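You operate a simulated robot arm through the tools that you are given. There is no shell and no other tool. Be economical: measure what you need, move in short steps, check, and stop when the job is done.

You run a simulated two-armed robot. Do the job below in one go: nothing can be reset, and whatever is moved stays where it is left.

TASK
Take the yellow cloth from the top of the steel counter and lay it out flat on the top of the pine table with the rail.
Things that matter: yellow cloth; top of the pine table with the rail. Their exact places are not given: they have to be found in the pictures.

Only the result counts: the job must be done as asked and must still hold three seconds after the hand-in. Knocking over, shifting, dropping, spilling or breaking anything else fails it. Flat cloth is picked up by pressing the open fingertips on it (5 to 10 N) and closing them slowly along it; thin cloth reads only 2 to 8 mm in the jaws.

THE ROBOT
Two 7-joint arms with two-finger parallel grippers on one trunk, on a base that drives. Base frame: it is fixed to the floor where the robot stands at the start and does not move with it; the origin is under the middle of the robot, x ahead of it, y to its left, z up. Lengths are in mm, angles in rad, forces in N, time in s.
The left shoulder is at the start at [50, 168, 1132], the right one opposite. Places, roughly: top of the pine table with the rail [600, 1900, 800]. Payload 1.57 kg a hand.
Tool frame (each hand has its own): the origin (TCP) lies between the finger pads and is the grasp point; the fingertips stand 30 mm ahead of it; z points along the fingers, y is the line along which they close. The gripper opens to 80 mm. The fingers are 17 mm wide and 12 mm thick; the gripper's body (40 by 82 mm) begins 80 mm behind the TCP.
Orientation is told as [roll, pitch, yaw] about the base's x, y, z axes, in that order, counted from this pose: with the fingers straight down and closing along the base's y, the tool's x points along the base's -x, its y along +y and its z along -z.

THE INTERFACE
- The arms move only by the tool step_arm. It takes "left_moves", "right_moves" or both (then of equal length, played together; a hand with none holds still); each is a list of rows, each a list of 7 numbers: the shift along the base's x, y, z in cm, then the turn, a rotation vector about the base's x, y, z in rad, then the finger opening in cm, from 0 to 8. In form: [[dx, dy, dz, rx, ry, rz, claw], ...]. A call has 1 to 10 rows; each row shifts and turns the commanded pose from where the row before left it. Each row takes 0.2 s and may step no farther than 50 mm and 0.15 rad from the row before; otherwise, or with a gripper value out of range, the whole call is refused. Where a pose cannot be reached the arm comes as near as it can. A force on the tool above 40 N (or 10 N above the force at the start of the call, whichever is more), or a blocked arm, ends the call early, and 0.2 s more pass. The fingers move at their own pace (about 45 mm/s each) and stop on an object; they squeeze with about 26 N. The grip force told is the motor's: it shows also when the fingers shut on nothing. Time passes only in rows, and 0.2 s behind the last, so rows that do not move let the fingers close. It gives the time, the measured TCP pose, the force on the tool (base axes), the opening and the grip force at its end, in the units of the frame above (readings bear some noise).
- Cameras (640 x 400 px; columns grow to the right, rows downward): "scene" is now at [124, 7.5, 1333.3]; the picture's right is [0.09, -1.00, 0.00], its down [-0.66, -0.06, -0.75] and it looks along [0.75, 0.07, -0.66] (base axes); focal length 283 px, centre (320, 200). "left" rides on the left gripper at [72, 7, -122] in its tool frame; the picture's right is [-0.09, 1.00, 0.00], its down [-0.84, -0.08, -0.54] and it looks along [-0.54, -0.05, 0.84] (tool axes); focal length 238 px, centre (320, 200). "right" rides on the right gripper at [72, -7, -122] in its tool frame; the picture's right is [0.09, 1.00, 0.00], its down [-0.84, 0.08, -0.54] and it looks along [-0.54, 0.05, 0.84] (tool axes); focal length 238 px, centre (320, 200).
- snapshot(camera): a new picture of that camera. The clock stands still meanwhile.
- slide_trunk(by): slides the trunk up (or, below 0, down) by that many mm; the arms and the scene camera ride with it, the base frame stays. It gives what a move gives, with no picture.
- base_move(legs): drives the robot by 1 to 6 legs, each [ahead, left, turn to the left] in mm, mm and rad, along the robot's own axes; the way and the turn of a leg run together, so that a leg with both is an arc; at most 1500 mm and 3.142 rad a leg. The arms and the cameras ride along, it lands a little off, and it stops where it bumps. It gives what a move gives.
- head_to(pan, tilt): turns the head with the scene camera to pan (to the left, within 1.396 rad either way) and tilt (down, from -0.506 to 1.204), counted from straight ahead of the robot. It gives what a move gives.
- probe_pixels(camera, pixels): for up to 12 pixels [column, row] of the newest picture of that camera ("zoom" is the newest enlarged one), the place [x, y, z] in the base frame of the surface seen there, good to about 3 mm. The clock stands still meanwhile.
- close_up(camera, box): a new picture of the part [left, top, right, bottom] of that camera's present view, enlarged. The clock stands still meanwhile.
- hand_in(): hands the job in; it is judged then, once.

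Go step by step. Measure first, check grasps and placings, and put right what went wrong. The budget is 80 turns and 58 pictures, counting those below and the enlarged ones. Unless the task says otherwise, let go and move clear before handing in, and close with one line.

The tools are called after ">>>" by a JSON object that holds its "op" and its "data". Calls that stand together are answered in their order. step_arm: Moves the arms, as the interface text tells. Its arguments: {"type":"object","properties":{"left_moves":{"type":"array","items":{"type":"array","items":{"type":"number"}}},"right_moves":{"type":"array","items":{"type":"array","items":{"type":"number"}}}},"required":[]} The other tools are called the same way: slide_trunk (by) slides the trunk up or down; base_move (legs) drives the base; head_to (pan, tilt) turns the head that bears the scene camera; snapshot (camera) takes a picture; probe_pixels (camera, pixels) gives the place of the surface under pixels of a picture; close_up (camera, box) takes an enlarged picture of a part of a camera's view; hand_in () hands the job in.

At the start:

```text
clock: 0.0
left_ee_pos: [443.7, 184.0, 1034.0]
left_tcp_rot: [-0.001, 0.0, 0.003]
left_wrist_force: [-0.2, -0.3, 0.8]
left_grip_width: 80.1
left_grasp_force: 0.1
right_ee_pos: [451.0, -145.7, 1019.4]
right_tcp_rot: [-0.002, 0.001, 0.0]
right_wrist_force: [-0.5, -0.6, -0.5]
right_grip_width: 80.0
right_grasp_force: 0.2
trunk travel left (down, up): [-300.0, 143.0]
robot x, y, heading: [1.8, 2.6, -0.003]
head pan, tilt: [0.089, 0.719]
```

scene: 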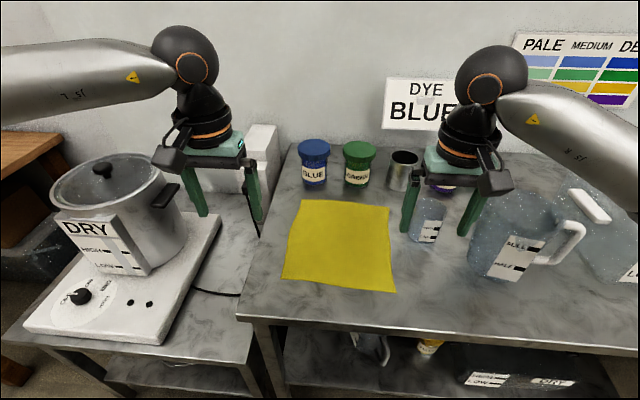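
right: 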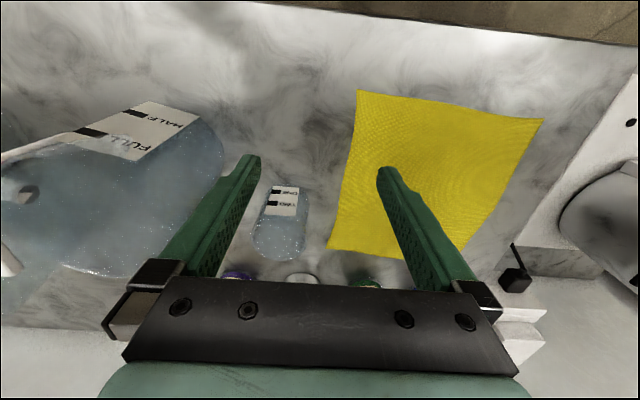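
left: 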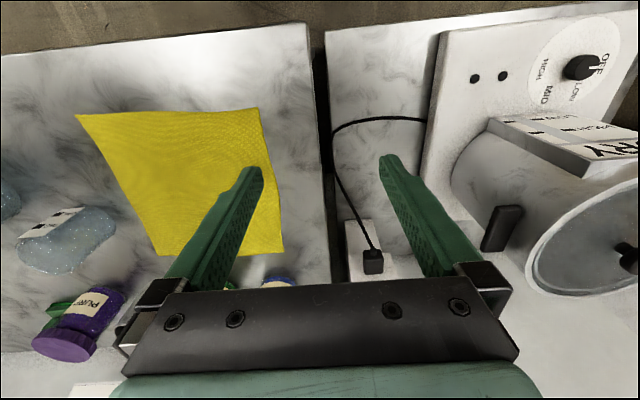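

The yellow cloth lies on the counter with corners near scene pixels (303,199), (388,206), (396,293), (283,279). I'll measure it and the counter first.

>>> {"op": "probe_pixels", "data": {"camera": "scene", "pixels": [[304, 201], [387, 208], [394, 291], [285, 278], [340, 240], [338, 284], [290, 240], [391, 250], [345, 204], [260, 300], [420, 300], [427, 220]]}}

>>> {"op": "head_to", "data": {"pan": 1.2, "tilt": 0.5}}

>>> {"op": "snapshot", "data": {"camera": "scene"}}

```text
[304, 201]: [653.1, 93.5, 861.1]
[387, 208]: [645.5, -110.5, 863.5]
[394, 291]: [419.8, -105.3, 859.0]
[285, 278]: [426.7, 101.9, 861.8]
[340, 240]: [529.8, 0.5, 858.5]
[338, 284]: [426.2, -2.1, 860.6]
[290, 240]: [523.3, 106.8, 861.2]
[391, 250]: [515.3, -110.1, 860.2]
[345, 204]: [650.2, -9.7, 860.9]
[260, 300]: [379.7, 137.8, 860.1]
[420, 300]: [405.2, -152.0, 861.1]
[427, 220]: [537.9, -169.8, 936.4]
```

```text
clock: 1.3
left_ee_pos: [442.8, 183.7, 1033.4]
left_tcp_rot: [0.0, 0.001, 0.002]
left_wrist_force: [0.5, 0.1, 0.2]
left_grip_width: 80.1
left_grasp_force: 0.1
right_ee_pos: [450.9, -146.1, 1019.6]
right_tcp_rot: [0.001, 0.001, 0.0]
right_wrist_force: [0.2, 0.4, 0.7]
right_grip_width: 80.2
right_grasp_force: 0.1
trunk travel left (down, up): [-300.0, 143.0]
robot x, y, heading: [-1.2, -0.4, -0.002]
head pan, tilt: [1.201, 0.499]
```

```text
54 pictures are left
```

scene: 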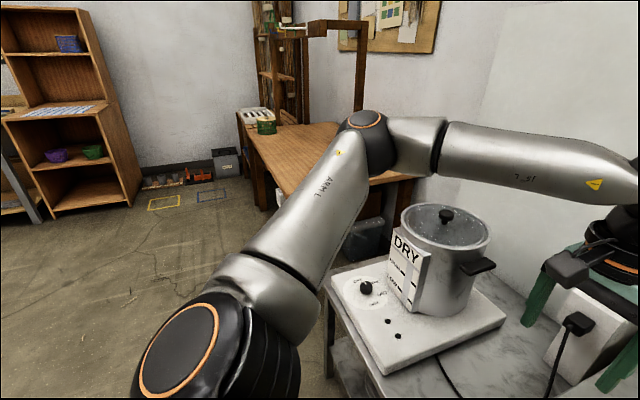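

The counter top is at z≈860 and the cloth spans about x 422–650, y -108–100. The pine table shows behind the pot around (300,150), so I'll measure it.

>>> {"op": "probe_pixels", "data": {"camera": "scene", "pixels": [[300, 150], [290, 185], [252, 140], [320, 130], [265, 126], [245, 112], [312, 28], [360, 60], [340, 24], [405, 182], [280, 160], [289, 30]]}}

>>> {"op": "close_up", "data": {"camera": "scene", "box": [220, 0, 440, 220]}}

```text
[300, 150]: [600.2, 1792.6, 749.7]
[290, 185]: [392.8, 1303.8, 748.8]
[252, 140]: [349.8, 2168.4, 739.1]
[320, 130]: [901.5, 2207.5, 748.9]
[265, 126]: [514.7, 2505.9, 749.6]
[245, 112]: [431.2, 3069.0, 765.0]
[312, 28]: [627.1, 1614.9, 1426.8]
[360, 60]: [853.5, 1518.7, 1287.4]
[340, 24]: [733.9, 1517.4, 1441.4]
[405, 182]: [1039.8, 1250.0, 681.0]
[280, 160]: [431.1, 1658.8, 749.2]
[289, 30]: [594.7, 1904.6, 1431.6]
```

```text
1.82 times, centred on (330, 110) of scene
```

zoom: 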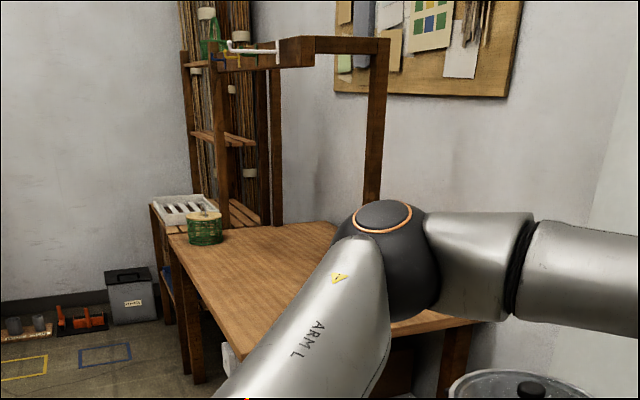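

The table top is at z≈750 with free area around (600,1800), and the overhead rail is at z≈1430. I'll turn both hands so the fingers close along x and bring them over the cloth's two near corners.

>>> {"op": "step_arm", "data": {"left_moves": [[0.12, -0.95, -0.4, 0, 0, -0.15, 4], [0.12, -0.95, -0.4, 0, 0, -0.15, 4], [0.12, -0.95, -0.4, 0, 0, -0.15, 4], [0.12, -0.95, -0.4, 0, 0, -0.15, 4], [0.12, -0.95, -0.4, 0, 0, -0.15, 4], [0.12, -0.95, -0.4, 0, 0, -0.15, 4], [0.12, -0.95, -0.4, 0, 0, -0.15, 4], [0.12, -0.95, -0.4, 0, 0, -0.15, 4], [0.12, -0.95, -0.4, 0, 0, -0.15, 4], [0.12, -0.95, -0.4, 0, 0, -0.15, 4]], "right_moves": [[0.05, 0.54, -0.3, 0, 0, 0.15, 4], [0.05, 0.54, -0.3, 0, 0, 0.15, 4], [0.05, 0.54, -0.3, 0, 0, 0.15, 4], [0.05, 0.54, -0.3, 0, 0, 0.15, 4], [0.05, 0.54, -0.3, 0, 0, 0.15, 4], [0.05, 0.54, -0.3, 0, 0, 0.15, 4], [0.05, 0.54, -0.3, 0, 0, 0.15, 4], [0.05, 0.54, -0.3, 0, 0, 0.15, 4], [0.05, 0.54, -0.3, 0, 0, 0.15, 4], [0.05, 0.54, -0.3, 0, 0, 0.15, 4]]}}

>>> {"op": "head_to", "data": {"pan": 0.0, "tilt": 0.85}}

>>> {"op": "snapshot", "data": {"camera": "scene"}}

```text
clock: 3.5
left_ee_pos: [451.8, 120.7, 1006.5]
left_tcp_rot: [-0.001, -0.001, -0.999]
left_wrist_force: [-0.5, -1.1, 0.2]
left_grip_width: 40.0
left_grasp_force: 0.2
left hand out of reach, approached as far as the arm can: row 7, 8, 9, 10
right_ee_pos: [454.3, -109.4, 1000.3]
right_tcp_rot: [0.002, 0.0, 1.001]
right_wrist_force: [-0.7, 0.1, 0.0]
right_grip_width: 39.9
right_grasp_force: 0.0
right hand out of reach, approached as far as the arm can: row 8, 9, 10
trunk travel left (down, up): [-300.0, 143.0]
robot x, y, heading: [-1.6, 0.5, -0.003]
head pan, tilt: [1.201, 0.499]
```

```text
clock: 4.9
left_ee_pos: [452.6, 119.8, 1006.3]
left_tcp_rot: [0.001, 0.0, -0.997]
left_wrist_force: [0.1, -0.1, -0.2]
left_grip_width: 39.9
left_grasp_force: 0.0
right_ee_pos: [455.1, -109.1, 999.9]
right_tcp_rot: [0.0, 0.0, 1.0]
right_wrist_force: [0.1, -0.9, 0.4]
right_grip_width: 39.9
right_grasp_force: 0.1
trunk travel left (down, up): [-300.0, 143.0]
robot x, y, heading: [3.0, -0.3, -0.001]
head pan, tilt: [0.0, 0.85]
```

```text
52 pictures are left
```

scene: 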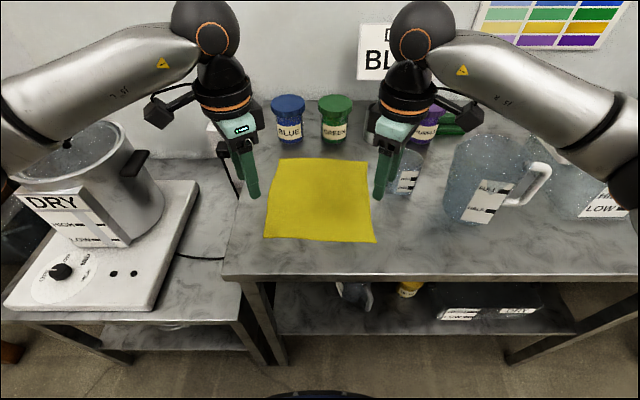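

Both wrists stop near 1.0 rad of yaw, which is good enough. I'll keep that angle, move over the near corners at z≈930 and narrow the fingers to 30 mm.

>>> {"op": "step_arm", "data": {"left_moves": [[0.0, -1.3, -2.5, 0, 0, 0, 3], [0.0, -1.3, -2.5, 0, 0, 0, 3], [0.0, -1.3, -2.3, 0, 0, 0, 3]], "right_moves": [[-0.2, 0.9, -2.3, 0, 0, 0, 3], [-0.2, 0.9, -2.3, 0, 0, 0, 3], [-0.2, 0.8, -2.3, 0, 0, 0, 3]]}}

>>> {"op": "snapshot", "data": {"camera": "scene"}}

>>> {"op": "snapshot", "data": {"camera": "left"}}

>>> {"op": "snapshot", "data": {"camera": "right"}}

```text
clock: 5.7
left_ee_pos: [450.6, 79.5, 932.4]
left_tcp_rot: [0.002, -0.002, -0.997]
left_wrist_force: [0.0, -0.4, -0.2]
left_grip_width: 30.2
left_grasp_force: 0.1
right_ee_pos: [448.2, -83.0, 930.4]
right_tcp_rot: [-0.001, 0.0, 1.001]
right_wrist_force: [-0.4, 0.1, 0.1]
right_grip_width: 30.0
right_grasp_force: 0.1
trunk travel left (down, up): [-300.0, 143.0]
robot x, y, heading: [4.7, -0.9, 0.005]
head pan, tilt: [0.0, 0.85]
```

```text
51 pictures are left
```

scene: 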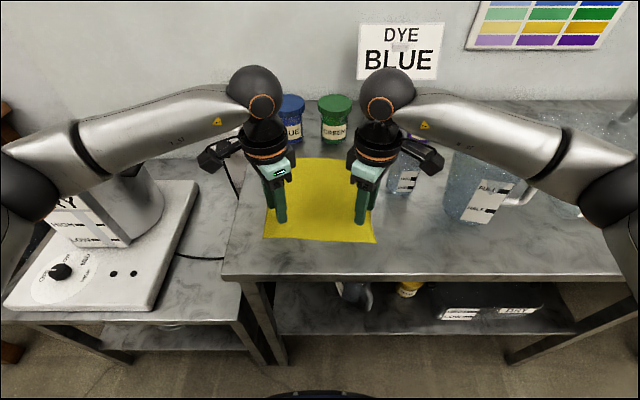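

```text
50 pictures are left
```

left: 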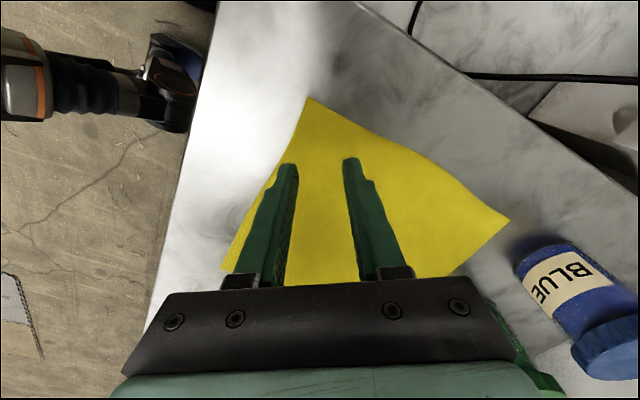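

```text
49 pictures are left
```

right: 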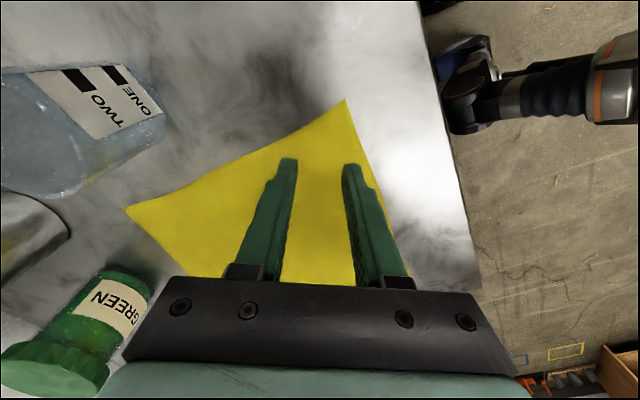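

Both hands are square over the corners; the left outer finger is near the edge at (285,165), so I'll shift it 4 mm inward while lowering to just above contact.

>>> {"op": "step_arm", "data": {"left_moves": [[0.4, 0, -2.0, 0, 0, 0, 3], [0, 0, -1.7, 0, 0, 0, 3], [0, 0, -0.3, 0, 0, 0, 3]], "right_moves": [[0.2, 0, -1.9, 0, 0, 0, 3], [0, 0, -1.6, 0, 0, 0, 3], [0, 0, -0.3, 0, 0, 0, 3]]}}

```text
clock: 6.5
left_ee_pos: [455.6, 80.3, 892.5]
left_tcp_rot: [0.0, 0.001, -0.998]
left_wrist_force: [-0.9, 0.1, -0.5]
left_grip_width: 30.0
left_grasp_force: 0.1
right_ee_pos: [449.4, -84.0, 893.8]
right_tcp_rot: [0.001, -0.002, 0.999]
right_wrist_force: [-0.5, -0.2, 0.0]
right_grip_width: 30.1
right_grasp_force: 0.0
trunk travel left (down, up): [-300.0, 143.0]
robot x, y, heading: [3.1, 1.7, 0.003]
head pan, tilt: [0.0, 0.85]
```

No contact yet at z≈893; I'll press down in small steps.

>>> {"op": "step_arm", "data": {"left_moves": [[0, 0, -0.2, 0, 0, 0, 3], [0, 0, -0.1, 0, 0, 0, 3]], "right_moves": [[0, 0, -0.2, 0, 0, 0, 3], [0, 0, -0.1, 0, 0, 0, 3]]}}

```text
clock: 7.1
left_ee_pos: [454.3, 81.3, 891.2]
left_tcp_rot: [0.003, -0.001, -0.997]
left_wrist_force: [0.3, 0.6, 4.0]
left_grip_width: 30.1
left_grasp_force: 0.1
right_ee_pos: [449.3, -82.8, 892.1]
right_tcp_rot: [-0.001, 0.0, 1.0]
right_wrist_force: [-0.7, -0.5, 9.2]
right_grip_width: 30.2
right_grasp_force: 0.1
trunk travel left (down, up): [-300.0, 143.0]
robot x, y, heading: [-2.3, -0.3, 0.001]
head pan, tilt: [0.0, 0.85]
```

Left presses 4 N and right 9 N. I'll nudge the left down 1 mm and close both slowly.

>>> {"op": "step_arm", "data": {"left_moves": [[0, 0, -0.1, 0, 0, 0, 3], [0, 0, 0, 0, 0, 0, 2.6], [0, 0, 0, 0, 0, 0, 2.2], [0, 0, 0, 0, 0, 0, 1.8], [0, 0, 0, 0, 0, 0, 1.4], [0, 0, 0, 0, 0, 0, 1.0], [0, 0, 0, 0, 0, 0, 0.7], [0, 0, 0, 0, 0, 0, 0.4], [0, 0, 0, 0, 0, 0, 0], [0, 0, 0, 0, 0, 0, 0]], "right_moves": [[0, 0, 0, 0, 0, 0, 3], [0, 0, 0, 0, 0, 0, 2.6], [0, 0, 0, 0, 0, 0, 2.2], [0, 0, 0, 0, 0, 0, 1.8], [0, 0, 0, 0, 0, 0, 1.4], [0, 0, 0, 0, 0, 0, 1.0], [0, 0, 0, 0, 0, 0, 0.7], [0, 0, 0, 0, 0, 0, 0.4], [0, 0, 0, 0, 0, 0, 0], [0, 0, 0, 0, 0, 0, 0]]}}

>>> {"op": "snapshot", "data": {"camera": "scene"}}

```text
clock: 9.3
left_ee_pos: [455.5, 78.9, 890.8]
left_tcp_rot: [0.0, -0.004, -0.997]
left_wrist_force: [-1.0, -5.5, 20.1]
left_grip_width: 0.0
left_grasp_force: 21.6
right_ee_pos: [448.1, -83.0, 891.3]
right_tcp_rot: [-0.002, -0.002, 1.002]
right_wrist_force: [0.0, 7.1, 11.1]
right_grip_width: 1.8
right_grasp_force: 23.4
trunk travel left (down, up): [-300.0, 143.0]
robot x, y, heading: [-2.9, -2.1, 0.001]
head pan, tilt: [0.0, 0.85]
```

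```text
48 pictures are left
```

scene: 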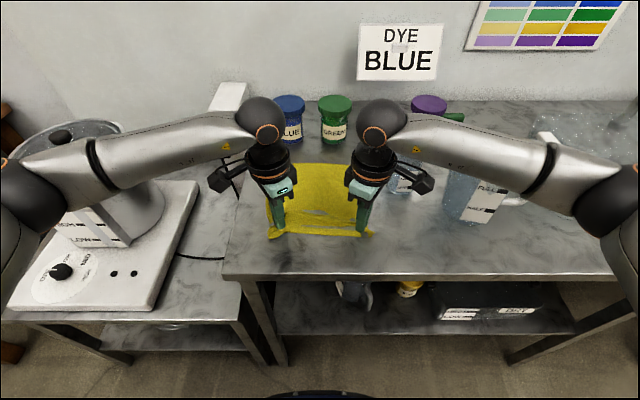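

Right reads 1.8 mm (likely cloth); left reads 0.0, a miss while pressing 20 N. I'll raise the left slightly, reopen and look.

>>> {"op": "step_arm", "data": {"left_moves": [[0, 0, 0.5, 0, 0, 0, 0], [0, 0, 0.5, 0, 0, 0, 1], [0, 0, 0, 0, 0, 0, 3.5], [0, 0, 0, 0, 0, 0, 3.5]]}}

>>> {"op": "snapshot", "data": {"camera": "left"}}

>>> {"op": "close_up", "data": {"camera": "scene", "box": [240, 140, 400, 260]}}

```text
clock: 10.3
left_ee_pos: [454.5, 81.3, 899.0]
left_tcp_rot: [0.0, -0.002, -0.996]
left_wrist_force: [0.4, 0.3, 0.6]
left_grip_width: 34.7
left_grasp_force: 0.1
right_ee_pos: [450.1, -83.6, 891.4]
right_tcp_rot: [-0.005, -0.002, 0.998]
right_wrist_force: [-0.7, -0.6, 20.5]
right_grip_width: 1.9
right_grasp_force: 23.7
trunk travel left (down, up): [-300.0, 143.0]
robot x, y, heading: [-2.2, 0.8, -0.002]
head pan, tilt: [0.0, 0.85]
```

```text
47 pictures are left
```

left: 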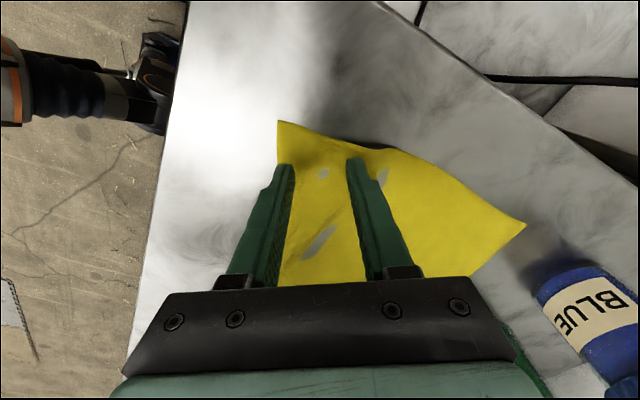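

```text
3.33 times, centred on (320, 200) of scene
```

zoom: 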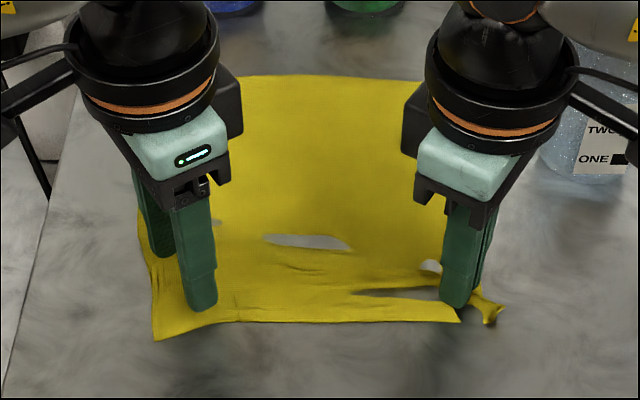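

The right hand holds a ridge near its corner; the left missed. I'll ease the right up and retry the left 5 mm further in, with a light press.

>>> {"op": "step_arm", "data": {"left_moves": [[0.4, -0.3, 0, 0, 0, 0, 3.5], [0, 0, -0.8, 0, 0, 0, 3.5], [0, 0, -0.15, 0, 0, 0, 3.5]], "right_moves": [[0, 0, 0.3, 0, 0, 0, 0], [0, 0, 0, 0, 0, 0, 0], [0, 0, 0, 0, 0, 0, 0]]}}

```text
clock: 11.1
left_ee_pos: [460.6, 77.1, 892.2]
left_tcp_rot: [0.001, -0.002, -0.999]
left_wrist_force: [-0.6, 1.1, 9.3]
left_grip_width: 35.3
left_grasp_force: 0.0
right_ee_pos: [449.3, -83.8, 892.1]
right_tcp_rot: [-0.001, 0.002, 1.0]
right_wrist_force: [-0.2, 0.3, 0.2]
right_grip_width: 2.3
right_grasp_force: 23.1
trunk travel left (down, up): [-300.0, 143.0]
robot x, y, heading: [1.2, -0.7, -0.001]
head pan, tilt: [0.0, 0.85]
```

The left presses 9 N, in the right range; closing slowly.

>>> {"op": "step_arm", "data": {"left_moves": [[0, 0, 0, 0, 0, 0, 3.2], [0, 0, 0, 0, 0, 0, 2.9], [0, 0, 0, 0, 0, 0, 2.6], [0, 0, 0, 0, 0, 0, 2.3], [0, 0, 0, 0, 0, 0, 2.0], [0, 0, 0, 0, 0, 0, 1.7], [0, 0, 0, 0, 0, 0, 1.4], [0, 0, 0, 0, 0, 0, 1.1], [0, 0, 0, 0, 0, 0, 0.8], [0, 0, 0, 0, 0, 0, 0.5]]}}

>>> {"op": "step_arm", "data": {"left_moves": [[0, 0, 0, 0, 0, 0, 0.2], [0, 0, 0, 0, 0, 0, 0], [0, 0, 0, 0, 0, 0, 0]]}}

```text
clock: 13.3
left_ee_pos: [458.8, 77.8, 890.4]
left_tcp_rot: [0.002, -0.003, -0.998]
left_wrist_force: [1.0, -2.0, 20.3]
left_grip_width: 6.5
left_grasp_force: 0.5
right_ee_pos: [449.7, -83.4, 893.1]
right_tcp_rot: [-0.001, -0.002, 1.001]
right_wrist_force: [-0.4, 2.5, -0.6]
right_grip_width: 2.0
right_grasp_force: 24.0
trunk travel left (down, up): [-300.0, 143.0]
robot x, y, heading: [-1.5, -0.7, -0.002]
head pan, tilt: [0.0, 0.85]
```

```text
clock: 14.1
left_ee_pos: [458.5, 77.0, 890.2]
left_tcp_rot: [0.002, -0.004, -0.998]
left_wrist_force: [-0.3, -2.8, 20.8]
left_grip_width: 1.4
left_grasp_force: 24.1
right_ee_pos: [450.4, -82.2, 893.3]
right_tcp_rot: [-0.002, -0.003, 1.0]
right_wrist_force: [0.7, 1.1, 0.9]
right_grip_width: 2.1
right_grasp_force: 23.6
trunk travel left (down, up): [-300.0, 143.0]
robot x, y, heading: [3.8, -1.3, 0.002]
head pan, tilt: [0.0, 0.85]
```

Left now reads 1.4 mm; I'll lift both 5 cm gently and look.

>>> {"op": "step_arm", "data": {"left_moves": [[0, 0, 0.3, 0, 0, 0, 0], [0, 0, 1, 0, 0, 0, 0], [0, 0, 1.5, 0, 0, 0, 0], [0, 0, 2, 0, 0, 0, 0]], "right_moves": [[0, 0, 0.1, 0, 0, 0, 0], [0, 0, 1, 0, 0, 0, 0], [0, 0, 1.5, 0, 0, 0, 0], [0, 0, 2, 0, 0, 0, 0]]}}

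>>> {"op": "close_up", "data": {"camera": "scene", "box": [240, 140, 400, 260]}}

```text
clock: 15.1
left_ee_pos: [459.1, 78.4, 936.6]
left_tcp_rot: [-0.001, 0.0, -0.997]
left_wrist_force: [-0.6, -0.4, -0.3]
left_grip_width: 1.6
left_grasp_force: 23.2
right_ee_pos: [450.5, -84.3, 940.8]
right_tcp_rot: [-0.001, 0.001, 1.0]
right_wrist_force: [-0.1, 1.5, -0.3]
right_grip_width: 2.1
right_grasp_force: 23.9
trunk travel left (down, up): [-300.0, 143.0]
robot x, y, heading: [1.6, -1.0, 0.003]
head pan, tilt: [0.0, 0.85]
```

```text
3.33 times, centred on (320, 200) of scene
```

zoom: 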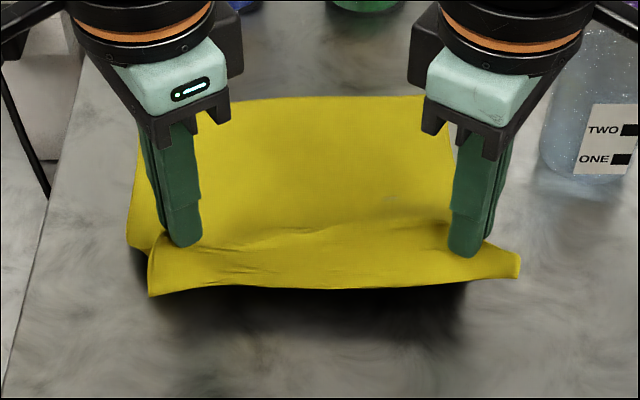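

Both corners are held and the near edge rises cleanly. I'll lift 25 cm and look.

>>> {"op": "step_arm", "data": {"left_moves": [[0, 0, 2.8, 0, 0, 0, 0], [0, 0, 2.8, 0, 0, 0, 0], [0, 0, 2.8, 0, 0, 0, 0], [0, 0, 2.8, 0, 0, 0, 0], [0, 0, 2.8, 0, 0, 0, 0], [0, 0, 2.8, 0, 0, 0, 0], [0, 0, 2.8, 0, 0, 0, 0], [0, 0, 2.8, 0, 0, 0, 0], [0, 0, 2, 0, 0, 0, 0], [0, 0, 0, 0, 0, 0, 0]], "right_moves": [[0, 0, 2.8, 0, 0, 0, 0], [0, 0, 2.8, 0, 0, 0, 0], [0, 0, 2.8, 0, 0, 0, 0], [0, 0, 2.8, 0, 0, 0, 0], [0, 0, 2.8, 0, 0, 0, 0], [0, 0, 2.8, 0, 0, 0, 0], [0, 0, 2.8, 0, 0, 0, 0], [0, 0, 2.8, 0, 0, 0, 0], [0, 0, 2, 0, 0, 0, 0], [0, 0, 0, 0, 0, 0, 0]]}}

>>> {"op": "snapshot", "data": {"camera": "scene"}}

```text
clock: 17.3
left_ee_pos: [437.3, 72.7, 1172.3]
left_tcp_rot: [0.001, -0.002, -0.995]
left_wrist_force: [0.5, 0.5, 0.9]
left_grip_width: 1.6
left_grasp_force: 23.3
left hand out of reach, approached as far as the arm can: row 7, 8, 9
right_ee_pos: [434.3, -78.0, 1174.7]
right_tcp_rot: [0.0, -0.001, 0.996]
right_wrist_force: [1.0, 0.8, 0.7]
right_grip_width: 1.9
right_grasp_force: 23.6
right hand out of reach, approached as far as the arm can: row 8, 9
trunk travel left (down, up): [-300.0, 143.0]
robot x, y, heading: [3.0, 1.6, -0.0]
head pan, tilt: [0.0, 0.85]
```

```text
44 pictures are left
```

scene: 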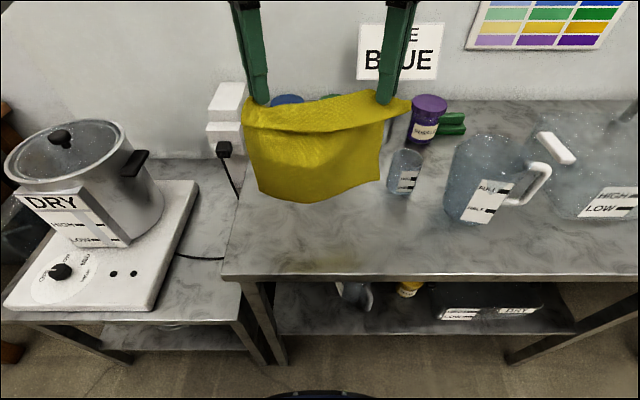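

The cloth hangs clear of the counter at (310,150). I'll back off, drive left and view the table from the front.

>>> {"op": "base_move", "data": {"legs": [[-350, 0, 0]]}}

>>> {"op": "head_to", "data": {"pan": 1.0, "tilt": 0.45}}

>>> {"op": "snapshot", "data": {"camera": "scene"}}

```text
clock: 19.6
left_ee_pos: [88.0, 71.9, 1173.0]
left_tcp_rot: [0.0, -0.004, -0.991]
left_wrist_force: [-0.6, -1.5, -0.3]
left_grip_width: 1.3
left_grasp_force: 23.4
right_ee_pos: [85.1, -77.8, 1175.6]
right_tcp_rot: [-0.002, -0.003, 1.0]
right_wrist_force: [-0.2, -0.2, 0.0]
right_grip_width: 1.8
right_grasp_force: 23.8
trunk travel left (down, up): [-300.0, 143.0]
robot x, y, heading: [-348.2, -1.2, 0.006]
head pan, tilt: [0.0, 0.85]
```

```text
clock: 20.9
left_ee_pos: [88.2, 73.2, 1173.4]
left_tcp_rot: [0.0, -0.002, -0.989]
left_wrist_force: [0.0, 0.4, -0.4]
left_grip_width: 1.7
left_grasp_force: 23.5
right_ee_pos: [86.4, -78.3, 1174.6]
right_tcp_rot: [-0.001, -0.002, 1.0]
right_wrist_force: [0.1, -0.6, 0.9]
right_grip_width: 1.6
right_grasp_force: 23.5
trunk travel left (down, up): [-300.0, 143.0]
robot x, y, heading: [-347.9, -2.2, 0.006]
head pan, tilt: [1.0, 0.45]
```

```text
43 pictures are left
```

scene: 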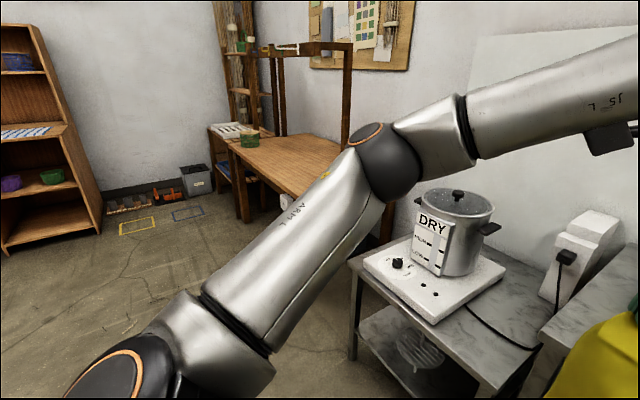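

The floor towards the table looks clear; I'll check the shelf and table edges before driving.

>>> {"op": "probe_pixels", "data": {"camera": "scene", "pixels": [[100, 205], [45, 30], [5, 250], [232, 150], [240, 218], [300, 190], [335, 150], [300, 48], [347, 45], [320, 45], [250, 137], [280, 90]]}}

>>> {"op": "base_move", "data": {"legs": [[0, 900, 0]]}}

>>> {"op": "snapshot", "data": {"camera": "scene"}}

```text
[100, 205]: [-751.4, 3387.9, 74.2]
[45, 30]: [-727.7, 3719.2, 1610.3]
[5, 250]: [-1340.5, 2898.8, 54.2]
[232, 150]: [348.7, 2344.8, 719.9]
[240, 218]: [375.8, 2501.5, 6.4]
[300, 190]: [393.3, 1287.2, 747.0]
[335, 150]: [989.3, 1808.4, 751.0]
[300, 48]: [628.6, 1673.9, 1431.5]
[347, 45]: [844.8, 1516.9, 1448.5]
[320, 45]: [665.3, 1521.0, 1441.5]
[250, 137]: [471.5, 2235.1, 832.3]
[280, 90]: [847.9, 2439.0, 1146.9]
```

```text
clock: 25.6
left_ee_pos: [82.8, 979.1, 1173.2]
left_tcp_rot: [0.001, -0.001, -0.986]
left_wrist_force: [0.2, 0.2, 0.7]
left_grip_width: 1.9
left_grasp_force: 23.8
right_ee_pos: [81.9, 828.1, 1174.5]
right_tcp_rot: [0.0, -0.001, 1.005]
right_wrist_force: [-0.1, 0.0, -0.3]
right_grip_width: 2.1
right_grasp_force: 23.4
trunk travel left (down, up): [-300.0, 143.0]
robot x, y, heading: [-354.9, 898.6, 0.008]
head pan, tilt: [1.0, 0.45]
```

```text
42 pictures are left
```

scene: 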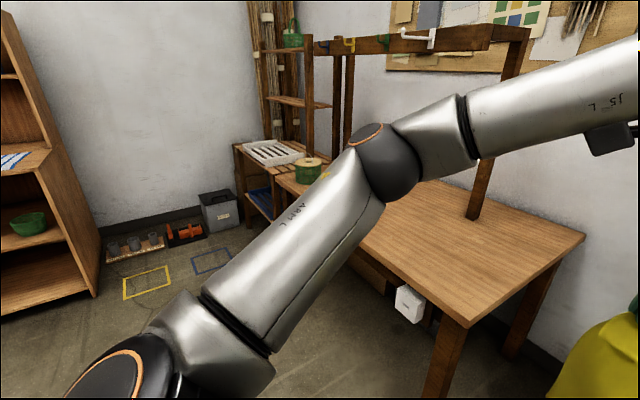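

The table top looks clear on this side; a white box hangs at the front apron (410,303). I'll measure it and drive on to y≈1750, then face the table.

>>> {"op": "probe_pixels", "data": {"camera": "scene", "pixels": [[410, 300], [400, 312], [467, 325], [583, 237], [430, 38], [412, 42], [310, 170]]}}

>>> {"op": "base_move", "data": {"legs": [[0, 820, 0]]}}

>>> {"op": "head_to", "data": {"pan": 0.0, "tilt": 0.5}}

>>> {"op": "snapshot", "data": {"camera": "scene"}}

```text
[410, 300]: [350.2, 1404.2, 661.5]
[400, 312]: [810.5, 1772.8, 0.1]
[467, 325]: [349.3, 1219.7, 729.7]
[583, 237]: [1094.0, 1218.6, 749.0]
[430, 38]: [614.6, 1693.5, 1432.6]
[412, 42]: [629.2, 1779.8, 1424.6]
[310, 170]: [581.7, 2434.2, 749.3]
```

```text
clock: 30.0
left_ee_pos: [72.8, 1801.1, 1172.5]
left_tcp_rot: [0.0, -0.001, -0.98]
left_wrist_force: [0.4, 0.7, -0.1]
left_grip_width: 1.6
left_grasp_force: 23.1
right_ee_pos: [72.3, 1650.7, 1175.3]
right_tcp_rot: [0.0, -0.002, 1.01]
right_wrist_force: [-0.8, 0.2, -1.2]
right_grip_width: 1.9
right_grasp_force: 23.8
trunk travel left (down, up): [-300.0, 143.0]
robot x, y, heading: [-360.4, 1718.9, 0.011]
head pan, tilt: [1.0, 0.45]
```

```text
clock: 31.3
left_ee_pos: [72.3, 1802.0, 1172.3]
left_tcp_rot: [0.0, -0.002, -0.98]
left_wrist_force: [0.2, -0.3, 0.2]
left_grip_width: 1.8
left_grasp_force: 23.4
right_ee_pos: [71.2, 1650.9, 1175.8]
right_tcp_rot: [-0.002, -0.002, 1.01]
right_wrist_force: [-0.1, 0.4, -0.1]
right_grip_width: 2.1
right_grasp_force: 23.8
trunk travel left (down, up): [-300.0, 143.0]
robot x, y, heading: [-367.2, 1727.2, 0.009]
head pan, tilt: [0.0, 0.499]
```

```text
41 pictures are left
```

scene: 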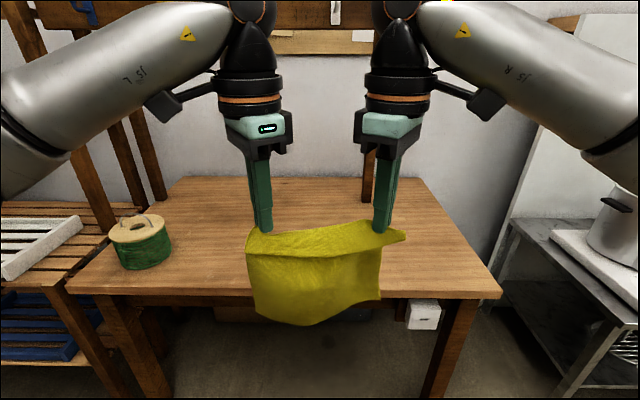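

The table is clear in front, with the spool at (140,240) off to the left and the rail overhead at x≈615. I'll lower the hands to z≈1015, straighten the cloth by spreading 1 cm, then drive forward.

>>> {"op": "step_arm", "data": {"left_moves": [[0, 0.1, -2, 0, 0, 0, 0], [0, 0.1, -2, 0, 0, 0, 0], [0, 0.1, -2, 0, 0, 0, 0], [0, 0.1, -2, 0, 0, 0, 0], [0, 0.1, -2, 0, 0, 0, 0], [0, 0, -2, 0, 0, 0, 0], [0, 0, -2, 0, 0, 0, 0], [0, 0, -1.7, 0, 0, 0, 0]], "right_moves": [[0, -0.1, -2, 0, 0, 0, 0], [0, -0.1, -2, 0, 0, 0, 0], [0, -0.1, -2, 0, 0, 0, 0], [0, -0.1, -2, 0, 0, 0, 0], [0, -0.1, -2, 0, 0, 0, 0], [0, 0, -2, 0, 0, 0, 0], [0, 0, -2, 0, 0, 0, 0], [0, 0, -2, 0, 0, 0, 0]]}}

>>> {"op": "head_to", "data": {"pan": 0.0, "tilt": 0.75}}

>>> {"op": "snapshot", "data": {"camera": "scene"}}

```text
clock: 33.1
left_ee_pos: [70.4, 1807.2, 1017.2]
left_tcp_rot: [-0.001, -0.003, -0.983]
left_wrist_force: [-0.6, -0.4, 0.8]
left_grip_width: 1.5
left_grasp_force: 23.2
right_ee_pos: [71.1, 1646.2, 1014.0]
right_tcp_rot: [-0.001, -0.003, 1.012]
right_wrist_force: [0.7, 0.2, -0.1]
right_grip_width: 2.1
right_grasp_force: 23.8
trunk travel left (down, up): [-300.0, 143.0]
robot x, y, heading: [-363.4, 1727.4, 0.016]
head pan, tilt: [0.0, 0.499]
```

```text
clock: 33.9
left_ee_pos: [71.0, 1806.3, 1015.3]
left_tcp_rot: [0.0, -0.002, -0.981]
left_wrist_force: [0.4, 0.5, -0.8]
left_grip_width: 1.6
left_grasp_force: 23.4
right_ee_pos: [71.6, 1645.4, 1014.9]
right_tcp_rot: [-0.001, -0.002, 1.011]
right_wrist_force: [0.4, 0.0, 0.1]
right_grip_width: 1.9
right_grasp_force: 23.1
trunk travel left (down, up): [-300.0, 143.0]
robot x, y, heading: [-362.2, 1722.9, 0.015]
head pan, tilt: [0.0, 0.75]
```

```text
40 pictures are left
```

scene: 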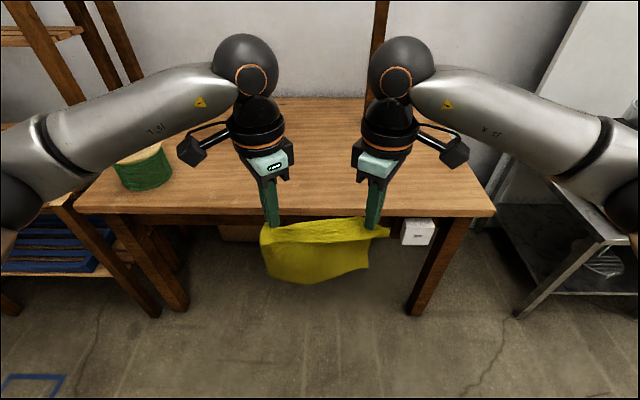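

Cloth hangs steady; I'll measure its bottom edge to make sure it clears the table edge.

>>> {"op": "probe_pixels", "data": {"camera": "scene", "pixels": [[272, 276], [308, 282], [345, 272], [366, 264], [300, 230], [300, 213], [385, 231]]}}

```text
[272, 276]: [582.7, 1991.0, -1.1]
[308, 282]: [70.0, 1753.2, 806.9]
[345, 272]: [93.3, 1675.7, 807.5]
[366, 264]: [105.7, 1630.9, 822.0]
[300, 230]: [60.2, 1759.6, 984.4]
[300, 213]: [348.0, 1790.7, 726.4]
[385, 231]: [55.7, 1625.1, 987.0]
```

The bottom is at z≈806, 55 mm above the table. Driving forward 340 mm.

>>> {"op": "base_move", "data": {"legs": [[340, 0, 0]]}}

>>> {"op": "snapshot", "data": {"camera": "scene"}}

```text
clock: 36.1
left_ee_pos: [407.9, 1809.6, 1015.3]
left_tcp_rot: [0.0, -0.002, -0.984]
left_wrist_force: [0.7, 0.0, 0.4]
left_grip_width: 1.7
left_grasp_force: 22.7
right_ee_pos: [407.9, 1647.5, 1014.6]
right_tcp_rot: [-0.001, -0.002, 1.008]
right_wrist_force: [-0.4, -0.4, -1.0]
right_grip_width: 2.0
right_grasp_force: 23.2
trunk travel left (down, up): [-300.0, 143.0]
robot x, y, heading: [-26.2, 1725.8, 0.01]
head pan, tilt: [0.0, 0.75]
```

```text
39 pictures are left
```

scene: 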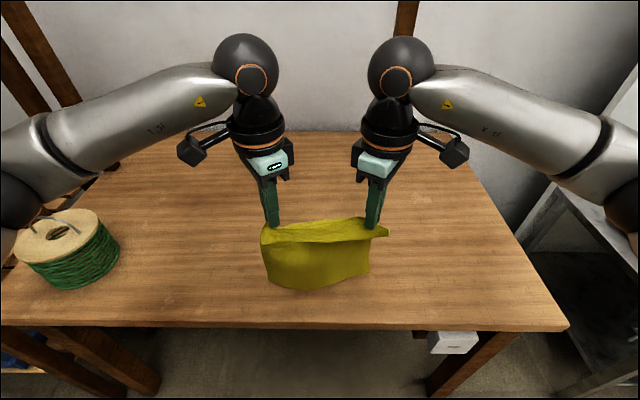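

The cloth is over the table front with clear wood ahead. I'll extend both hands 18 cm forward and lower to z≈975.

>>> {"op": "step_arm", "data": {"left_moves": [[2, 0, -0.4, 0, 0, 0, 0], [2, 0, -0.4, 0, 0, 0, 0], [2, 0, -0.4, 0, 0, 0, 0], [2, 0, -0.4, 0, 0, 0, 0], [2, 0, -0.4, 0, 0, 0, 0], [2, 0, -0.4, 0, 0, 0, 0], [2, 0, -0.4, 0, 0, 0, 0], [2, 0, -0.4, 0, 0, 0, 0], [2, 0, -0.4, 0, 0, 0, 0], [0, 0, 0, 0, 0, 0, 0]], "right_moves": [[2, 0, -0.4, 0, 0, 0, 0], [2, 0, -0.4, 0, 0, 0, 0], [2, 0, -0.4, 0, 0, 0, 0], [2, 0, -0.4, 0, 0, 0, 0], [2, 0, -0.4, 0, 0, 0, 0], [2, 0, -0.4, 0, 0, 0, 0], [2, 0, -0.4, 0, 0, 0, 0], [2, 0, -0.4, 0, 0, 0, 0], [2, 0, -0.4, 0, 0, 0, 0], [0, 0, 0, 0, 0, 0, 0]]}}

>>> {"op": "snapshot", "data": {"camera": "scene"}}

```text
clock: 38.3
left_ee_pos: [441.1, 1809.1, 1009.2]
left_tcp_rot: [0.001, -0.001, -0.982]
left_wrist_force: [-0.6, -0.2, -0.5]
left_grip_width: 1.8
left_grasp_force: 23.5
left hand out of reach, approached as far as the arm can: row 2, 3, 4, 5, 6, 7, 8, 9
right_ee_pos: [437.5, 1648.2, 1008.7]
right_tcp_rot: [0.0, -0.002, 1.009]
right_wrist_force: [0.0, 0.2, 0.9]
right_grip_width: 2.0
right_grasp_force: 23.5
right hand out of reach, approached as far as the arm can: row 2, 3, 4, 5, 6, 7, 8, 9
trunk travel left (down, up): [-300.0, 143.0]
robot x, y, heading: [-26.3, 1727.3, 0.017]
head pan, tilt: [0.0, 0.75]
```

```text
38 pictures are left
```

scene: 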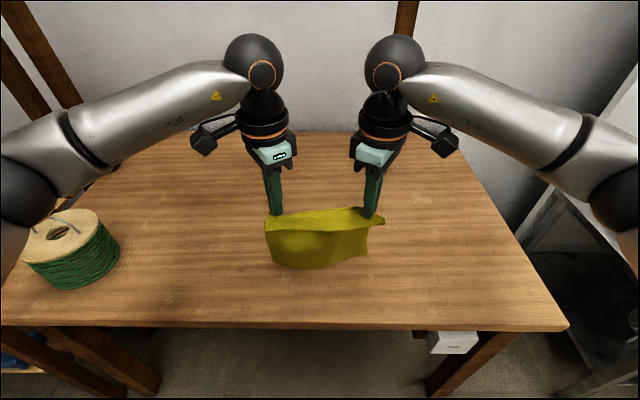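

With yaw ±1 the hands stop at x≈440. I'll unwind the yaw while extending forward to gain reach, and turn back while laying down.

>>> {"op": "step_arm", "data": {"left_moves": [[0, 0, 0, 0, 0, 0.1, 0], [1.8, 0, -0.3, 0, 0, 0.1, 0], [1.8, 0, -0.3, 0, 0, 0.1, 0], [1.8, 0, -0.3, 0, 0, 0.1, 0], [1.8, 0, -0.3, 0, 0, 0.1, 0], [1.8, 0, -0.3, 0, 0, 0.1, 0], [1.8, 0, -0.3, 0, 0, 0.1, 0], [1.8, 0, -0.3, 0, 0, 0.1, 0], [1.8, 0, -0.3, 0, 0, 0, 0], [1.5, 0, -0.3, 0, 0, 0, 0]], "right_moves": [[0, 0, 0, 0, 0, -0.1, 0], [1.8, 0, -0.3, 0, 0, -0.1, 0], [1.8, 0, -0.3, 0, 0, -0.1, 0], [1.8, 0, -0.3, 0, 0, -0.1, 0], [1.8, 0, -0.3, 0, 0, -0.1, 0], [1.8, 0, -0.3, 0, 0, -0.1, 0], [1.8, 0, -0.3, 0, 0, -0.1, 0], [1.8, 0, -0.3, 0, 0, -0.1, 0], [1.8, 0, -0.3, 0, 0, 0, 0], [1.5, 0, -0.3, 0, 0, 0, 0]]}}

>>> {"op": "snapshot", "data": {"camera": "scene"}}

```text
clock: 40.5
left_ee_pos: [575.7, 1807.9, 986.4]
left_tcp_rot: [0.0, -0.003, -0.186]
left_wrist_force: [0.3, -2.9, 0.1]
left_grip_width: 1.4
left_grasp_force: 23.2
left hand out of reach, approached as far as the arm can: row 9, 10
right_ee_pos: [582.5, 1643.5, 981.9]
right_tcp_rot: [0.002, -0.001, 0.21]
right_wrist_force: [-0.3, 2.4, 0.2]
right_grip_width: 2.0
right_grasp_force: 23.4
right hand out of reach, approached as far as the arm can: row 10
trunk travel left (down, up): [-300.0, 143.0]
robot x, y, heading: [-26.1, 1728.9, 0.013]
head pan, tilt: [0.0, 0.75]
```

```text
37 pictures are left
```

scene: 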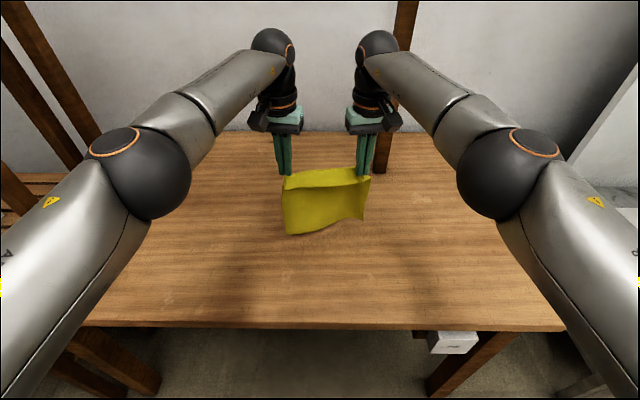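

Hands now reach x≈580 with the cloth hanging taut and squared. I'll drive 50 mm nearer (there is room), then lower until the bottom just touches and look.

>>> {"op": "base_move", "data": {"legs": [[50, 0, 0]]}}

>>> {"op": "step_arm", "data": {"left_moves": [[0.2, 0, -0.5, 0, 0, 0, 0], [0, 0, -0.5, 0, 0, 0, 0], [0, 0, -0.5, 0, 0, 0, 0], [0, 0, -0.2, 0, 0, 0, 0]], "right_moves": [[-0.2, 0, -0.4, 0, 0, 0, 0], [0, 0, -0.4, 0, 0, 0, 0], [0, 0, -0.4, 0, 0, 0, 0], [0, 0, -0.1, 0, 0, 0, 0]]}}

>>> {"op": "close_up", "data": {"camera": "scene", "box": [220, 100, 420, 280]}}

```text
clock: 41.4
left_ee_pos: [625.6, 1810.3, 985.6]
left_tcp_rot: [-0.001, -0.001, -0.183]
left_wrist_force: [0.7, -5.1, -0.2]
left_grip_width: 1.7
left_grasp_force: 23.8
right_ee_pos: [633.3, 1644.8, 982.0]
right_tcp_rot: [-0.001, 0.001, 0.21]
right_wrist_force: [-1.1, 4.2, -0.1]
right_grip_width: 2.1
right_grasp_force: 23.6
trunk travel left (down, up): [-300.0, 143.0]
robot x, y, heading: [24.6, 1730.3, 0.013]
head pan, tilt: [0.0, 0.75]
```

```text
clock: 42.4
left_ee_pos: [628.8, 1809.0, 970.0]
left_tcp_rot: [-0.001, -0.004, -0.183]
left_wrist_force: [0.3, -3.1, 0.5]
left_grip_width: 1.8
left_grasp_force: 23.3
right_ee_pos: [630.7, 1645.4, 968.9]
right_tcp_rot: [0.001, -0.003, 0.209]
right_wrist_force: [0.3, 2.7, -1.0]
right_grip_width: 2.0
right_grasp_force: 23.5
trunk travel left (down, up): [-300.0, 143.0]
robot x, y, heading: [22.6, 1725.9, 0.016]
head pan, tilt: [0.0, 0.75]
```

```text
2.22 times, centred on (320, 190) of scene
```

zoom: 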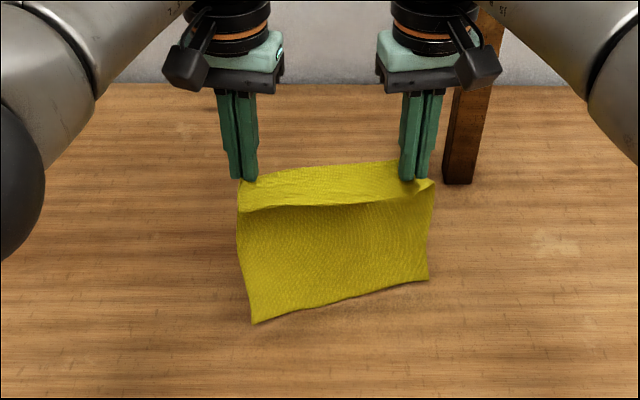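

Cloth hangs just above the wood; I'll check where the bottom edge is.

>>> {"op": "probe_pixels", "data": {"camera": "zoom", "pixels": [[254, 316], [340, 298], [425, 276], [240, 205], [330, 203], [430, 190], [240, 260]]}}

```text
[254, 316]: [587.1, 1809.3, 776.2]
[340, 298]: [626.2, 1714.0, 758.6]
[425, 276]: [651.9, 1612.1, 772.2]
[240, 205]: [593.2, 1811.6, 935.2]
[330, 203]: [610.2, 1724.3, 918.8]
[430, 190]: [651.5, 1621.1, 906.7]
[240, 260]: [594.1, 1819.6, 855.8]
```

The left bottom corner lags towards me (x 587 vs 652 on the right), due to the twist. I'll pull back 4 cm while turning the wrists part-way back and see if it squares up.

>>> {"op": "step_arm", "data": {"left_moves": [[-0.8, 0, 0, 0, 0, -0.08, 0], [-0.8, 0, 0, 0, 0, -0.08, 0], [-0.8, 0, 0, 0, 0, -0.08, 0], [-0.8, 0, 0, 0, 0, -0.08, 0], [-0.8, 0, 0, 0, 0, -0.08, 0]], "right_moves": [[-0.8, 0, 0, 0, 0, 0.08, 0], [-0.8, 0, 0, 0, 0, 0.08, 0], [-0.8, 0, 0, 0, 0, 0.08, 0], [-0.8, 0, 0, 0, 0, 0.08, 0], [-0.8, 0, 0, 0, 0, 0.08, 0]]}}

>>> {"op": "close_up", "data": {"camera": "scene", "box": [220, 100, 420, 280]}}

```text
clock: 43.6
left_ee_pos: [586.9, 1809.8, 970.7]
left_tcp_rot: [0.001, 0.0, -0.584]
left_wrist_force: [0.1, -2.5, 0.5]
left_grip_width: 1.9
left_grasp_force: 23.1
right_ee_pos: [590.2, 1643.7, 969.1]
right_tcp_rot: [0.001, -0.002, 0.611]
right_wrist_force: [0.5, 2.4, 0.4]
right_grip_width: 2.1
right_grasp_force: 23.0
trunk travel left (down, up): [-300.0, 143.0]
robot x, y, heading: [25.7, 1724.5, 0.008]
head pan, tilt: [0.0, 0.75]
```

```text
2.22 times, centred on (320, 190) of scene
```

zoom: 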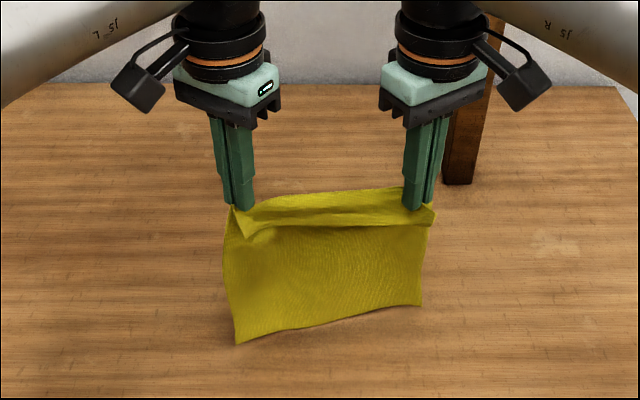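

It is squaring up and leaning the right way. Now the first half of the laying arc: pull back and lower, with the wrists returning to ±1 rad.

>>> {"op": "step_arm", "data": {"left_moves": [[-1.3, 0, -0.3, 0, 0, -0.04, 0], [-1.3, 0, -0.3, 0, 0, -0.04, 0], [-1.3, 0, -0.5, 0, 0, -0.04, 0], [-1.3, 0, -0.5, 0, 0, -0.04, 0], [-1.2, 0, -0.6, 0, 0, -0.04, 0], [-1.2, 0, -0.6, 0, 0, -0.04, 0], [-1.1, 0, -0.8, 0, 0, -0.04, 0], [-1.1, 0, -0.8, 0, 0, -0.04, 0], [-1.0, 0, -1.0, 0, 0, -0.04, 0], [-1.0, 0, -1.0, 0, 0, -0.04, 0]], "right_moves": [[-1.3, 0, -0.3, 0, 0, 0.04, 0], [-1.3, 0, -0.3, 0, 0, 0.04, 0], [-1.3, 0, -0.5, 0, 0, 0.04, 0], [-1.3, 0, -0.5, 0, 0, 0.04, 0], [-1.2, 0, -0.6, 0, 0, 0.04, 0], [-1.2, 0, -0.6, 0, 0, 0.04, 0], [-1.1, 0, -0.8, 0, 0, 0.04, 0], [-1.1, 0, -0.8, 0, 0, 0.04, 0], [-1.0, 0, -1.0, 0, 0, 0.04, 0], [-1.0, 0, -1.0, 0, 0, 0.04, 0]]}}

>>> {"op": "close_up", "data": {"camera": "scene", "box": [220, 130, 420, 310]}}

```text
clock: 45.8
left_ee_pos: [468.4, 1809.6, 906.5]
left_tcp_rot: [0.001, -0.003, -0.984]
left_wrist_force: [0.0, -0.9, -0.6]
left_grip_width: 1.6
left_grasp_force: 22.8
right_ee_pos: [472.0, 1644.6, 905.1]
right_tcp_rot: [0.001, -0.003, 1.011]
right_wrist_force: [-0.7, 1.1, -0.5]
right_grip_width: 1.9
right_grasp_force: 23.0
trunk travel left (down, up): [-300.0, 143.0]
robot x, y, heading: [20.0, 1730.4, 0.011]
head pan, tilt: [0.0, 0.75]
```

```text
2.22 times, centred on (320, 220) of scene
```

zoom: 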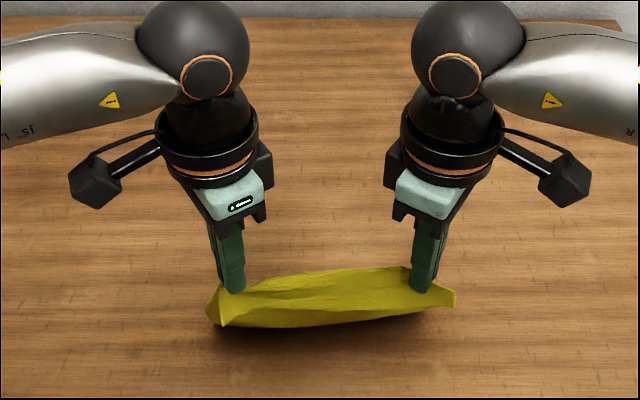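

The flap faces me and the body of the cloth now lies behind the hands. I'll check with a wrist camera.

>>> {"op": "snapshot", "data": {"camera": "left"}}

>>> {"op": "snapshot", "data": {"camera": "right"}}

```text
33 pictures are left
```

left: 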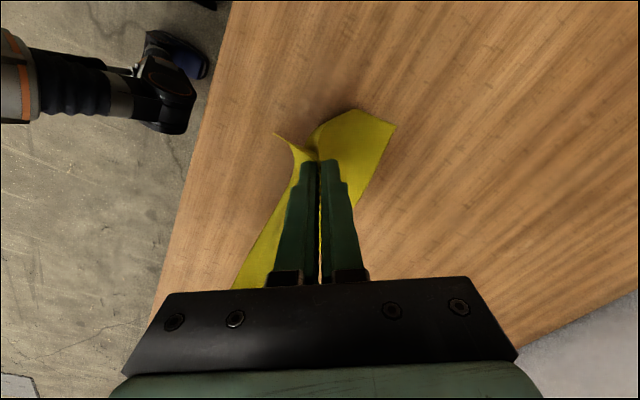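

```text
32 pictures are left
```

right: 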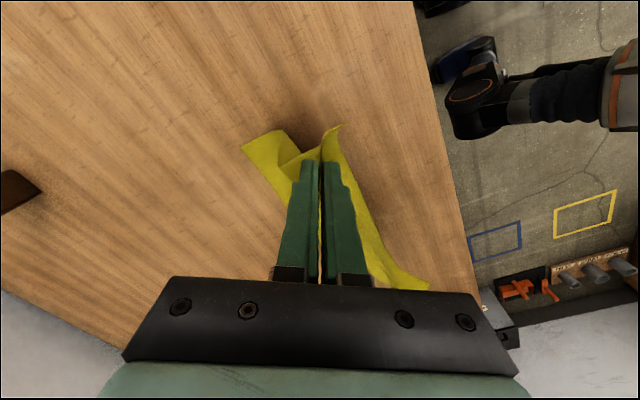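

The main sheet leans away from me on both sides. I'll locate the far corners at left (392,128) and right (245,148).

>>> {"op": "probe_pixels", "data": {"camera": "left", "pixels": [[390, 129], [380, 160], [330, 125], [278, 137]]}}

>>> {"op": "probe_pixels", "data": {"camera": "right", "pixels": [[247, 149], [270, 145], [336, 129], [420, 285]]}}

```text
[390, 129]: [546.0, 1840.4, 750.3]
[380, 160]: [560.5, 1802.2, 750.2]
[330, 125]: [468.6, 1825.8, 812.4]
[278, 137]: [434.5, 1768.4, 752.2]
```

```text
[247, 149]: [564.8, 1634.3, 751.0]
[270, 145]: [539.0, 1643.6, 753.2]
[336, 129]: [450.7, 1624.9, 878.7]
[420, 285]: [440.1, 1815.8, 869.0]
```

The far edge would end near x≈555, which puts the near edge past the table edge at x=350. I'll lift again, check the gap between the robot and the table, and re-lay about 60 mm further in.

>>> {"op": "step_arm", "data": {"left_moves": [[0, 0, 2, 0, 0, 0, 0], [0, 0, 2, 0, 0, 0, 0], [0, 0, 2, 0, 0, 0, 0], [0, 0, 2, 0, 0, 0, 0], [0, 0, 0.5, 0, 0, 0, 0]], "right_moves": [[0, 0, 2, 0, 0, 0, 0], [0, 0, 2, 0, 0, 0, 0], [0, 0, 2, 0, 0, 0, 0], [0, 0, 2, 0, 0, 0, 0], [0, 0, 0.5, 0, 0, 0, 0]]}}

>>> {"op": "head_to", "data": {"pan": 0.0, "tilt": 1.2}}

>>> {"op": "snapshot", "data": {"camera": "scene"}}

```text
clock: 47.0
left_ee_pos: [469.5, 1809.1, 990.5]
left_tcp_rot: [0.0, -0.004, -0.984]
left_wrist_force: [0.8, -1.4, -0.6]
left_grip_width: 1.6
left_grasp_force: 23.4
right_ee_pos: [472.1, 1644.3, 990.8]
right_tcp_rot: [0.001, -0.002, 1.01]
right_wrist_force: [1.1, 1.0, -0.1]
right_grip_width: 1.9
right_grasp_force: 23.6
trunk travel left (down, up): [-300.0, 143.0]
robot x, y, heading: [20.1, 1729.7, 0.015]
head pan, tilt: [0.0, 0.75]
```

```text
clock: 47.9
left_ee_pos: [471.2, 1810.9, 989.9]
left_tcp_rot: [-0.001, -0.002, -0.983]
left_wrist_force: [0.6, -0.4, -0.6]
left_grip_width: 1.7
left_grasp_force: 23.3
right_ee_pos: [472.1, 1643.9, 991.7]
right_tcp_rot: [0.001, -0.001, 1.009]
right_wrist_force: [-0.4, 1.0, 0.1]
right_grip_width: 1.8
right_grasp_force: 23.8
trunk travel left (down, up): [-300.0, 143.0]
robot x, y, heading: [20.0, 1731.4, 0.015]
head pan, tilt: [0.0, 1.201]
```

```text
31 pictures are left
```

scene: 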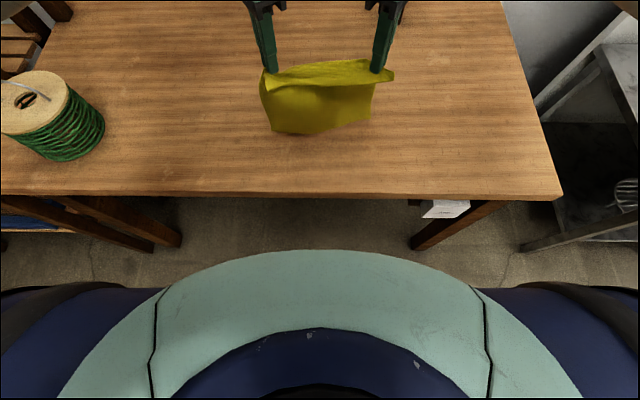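

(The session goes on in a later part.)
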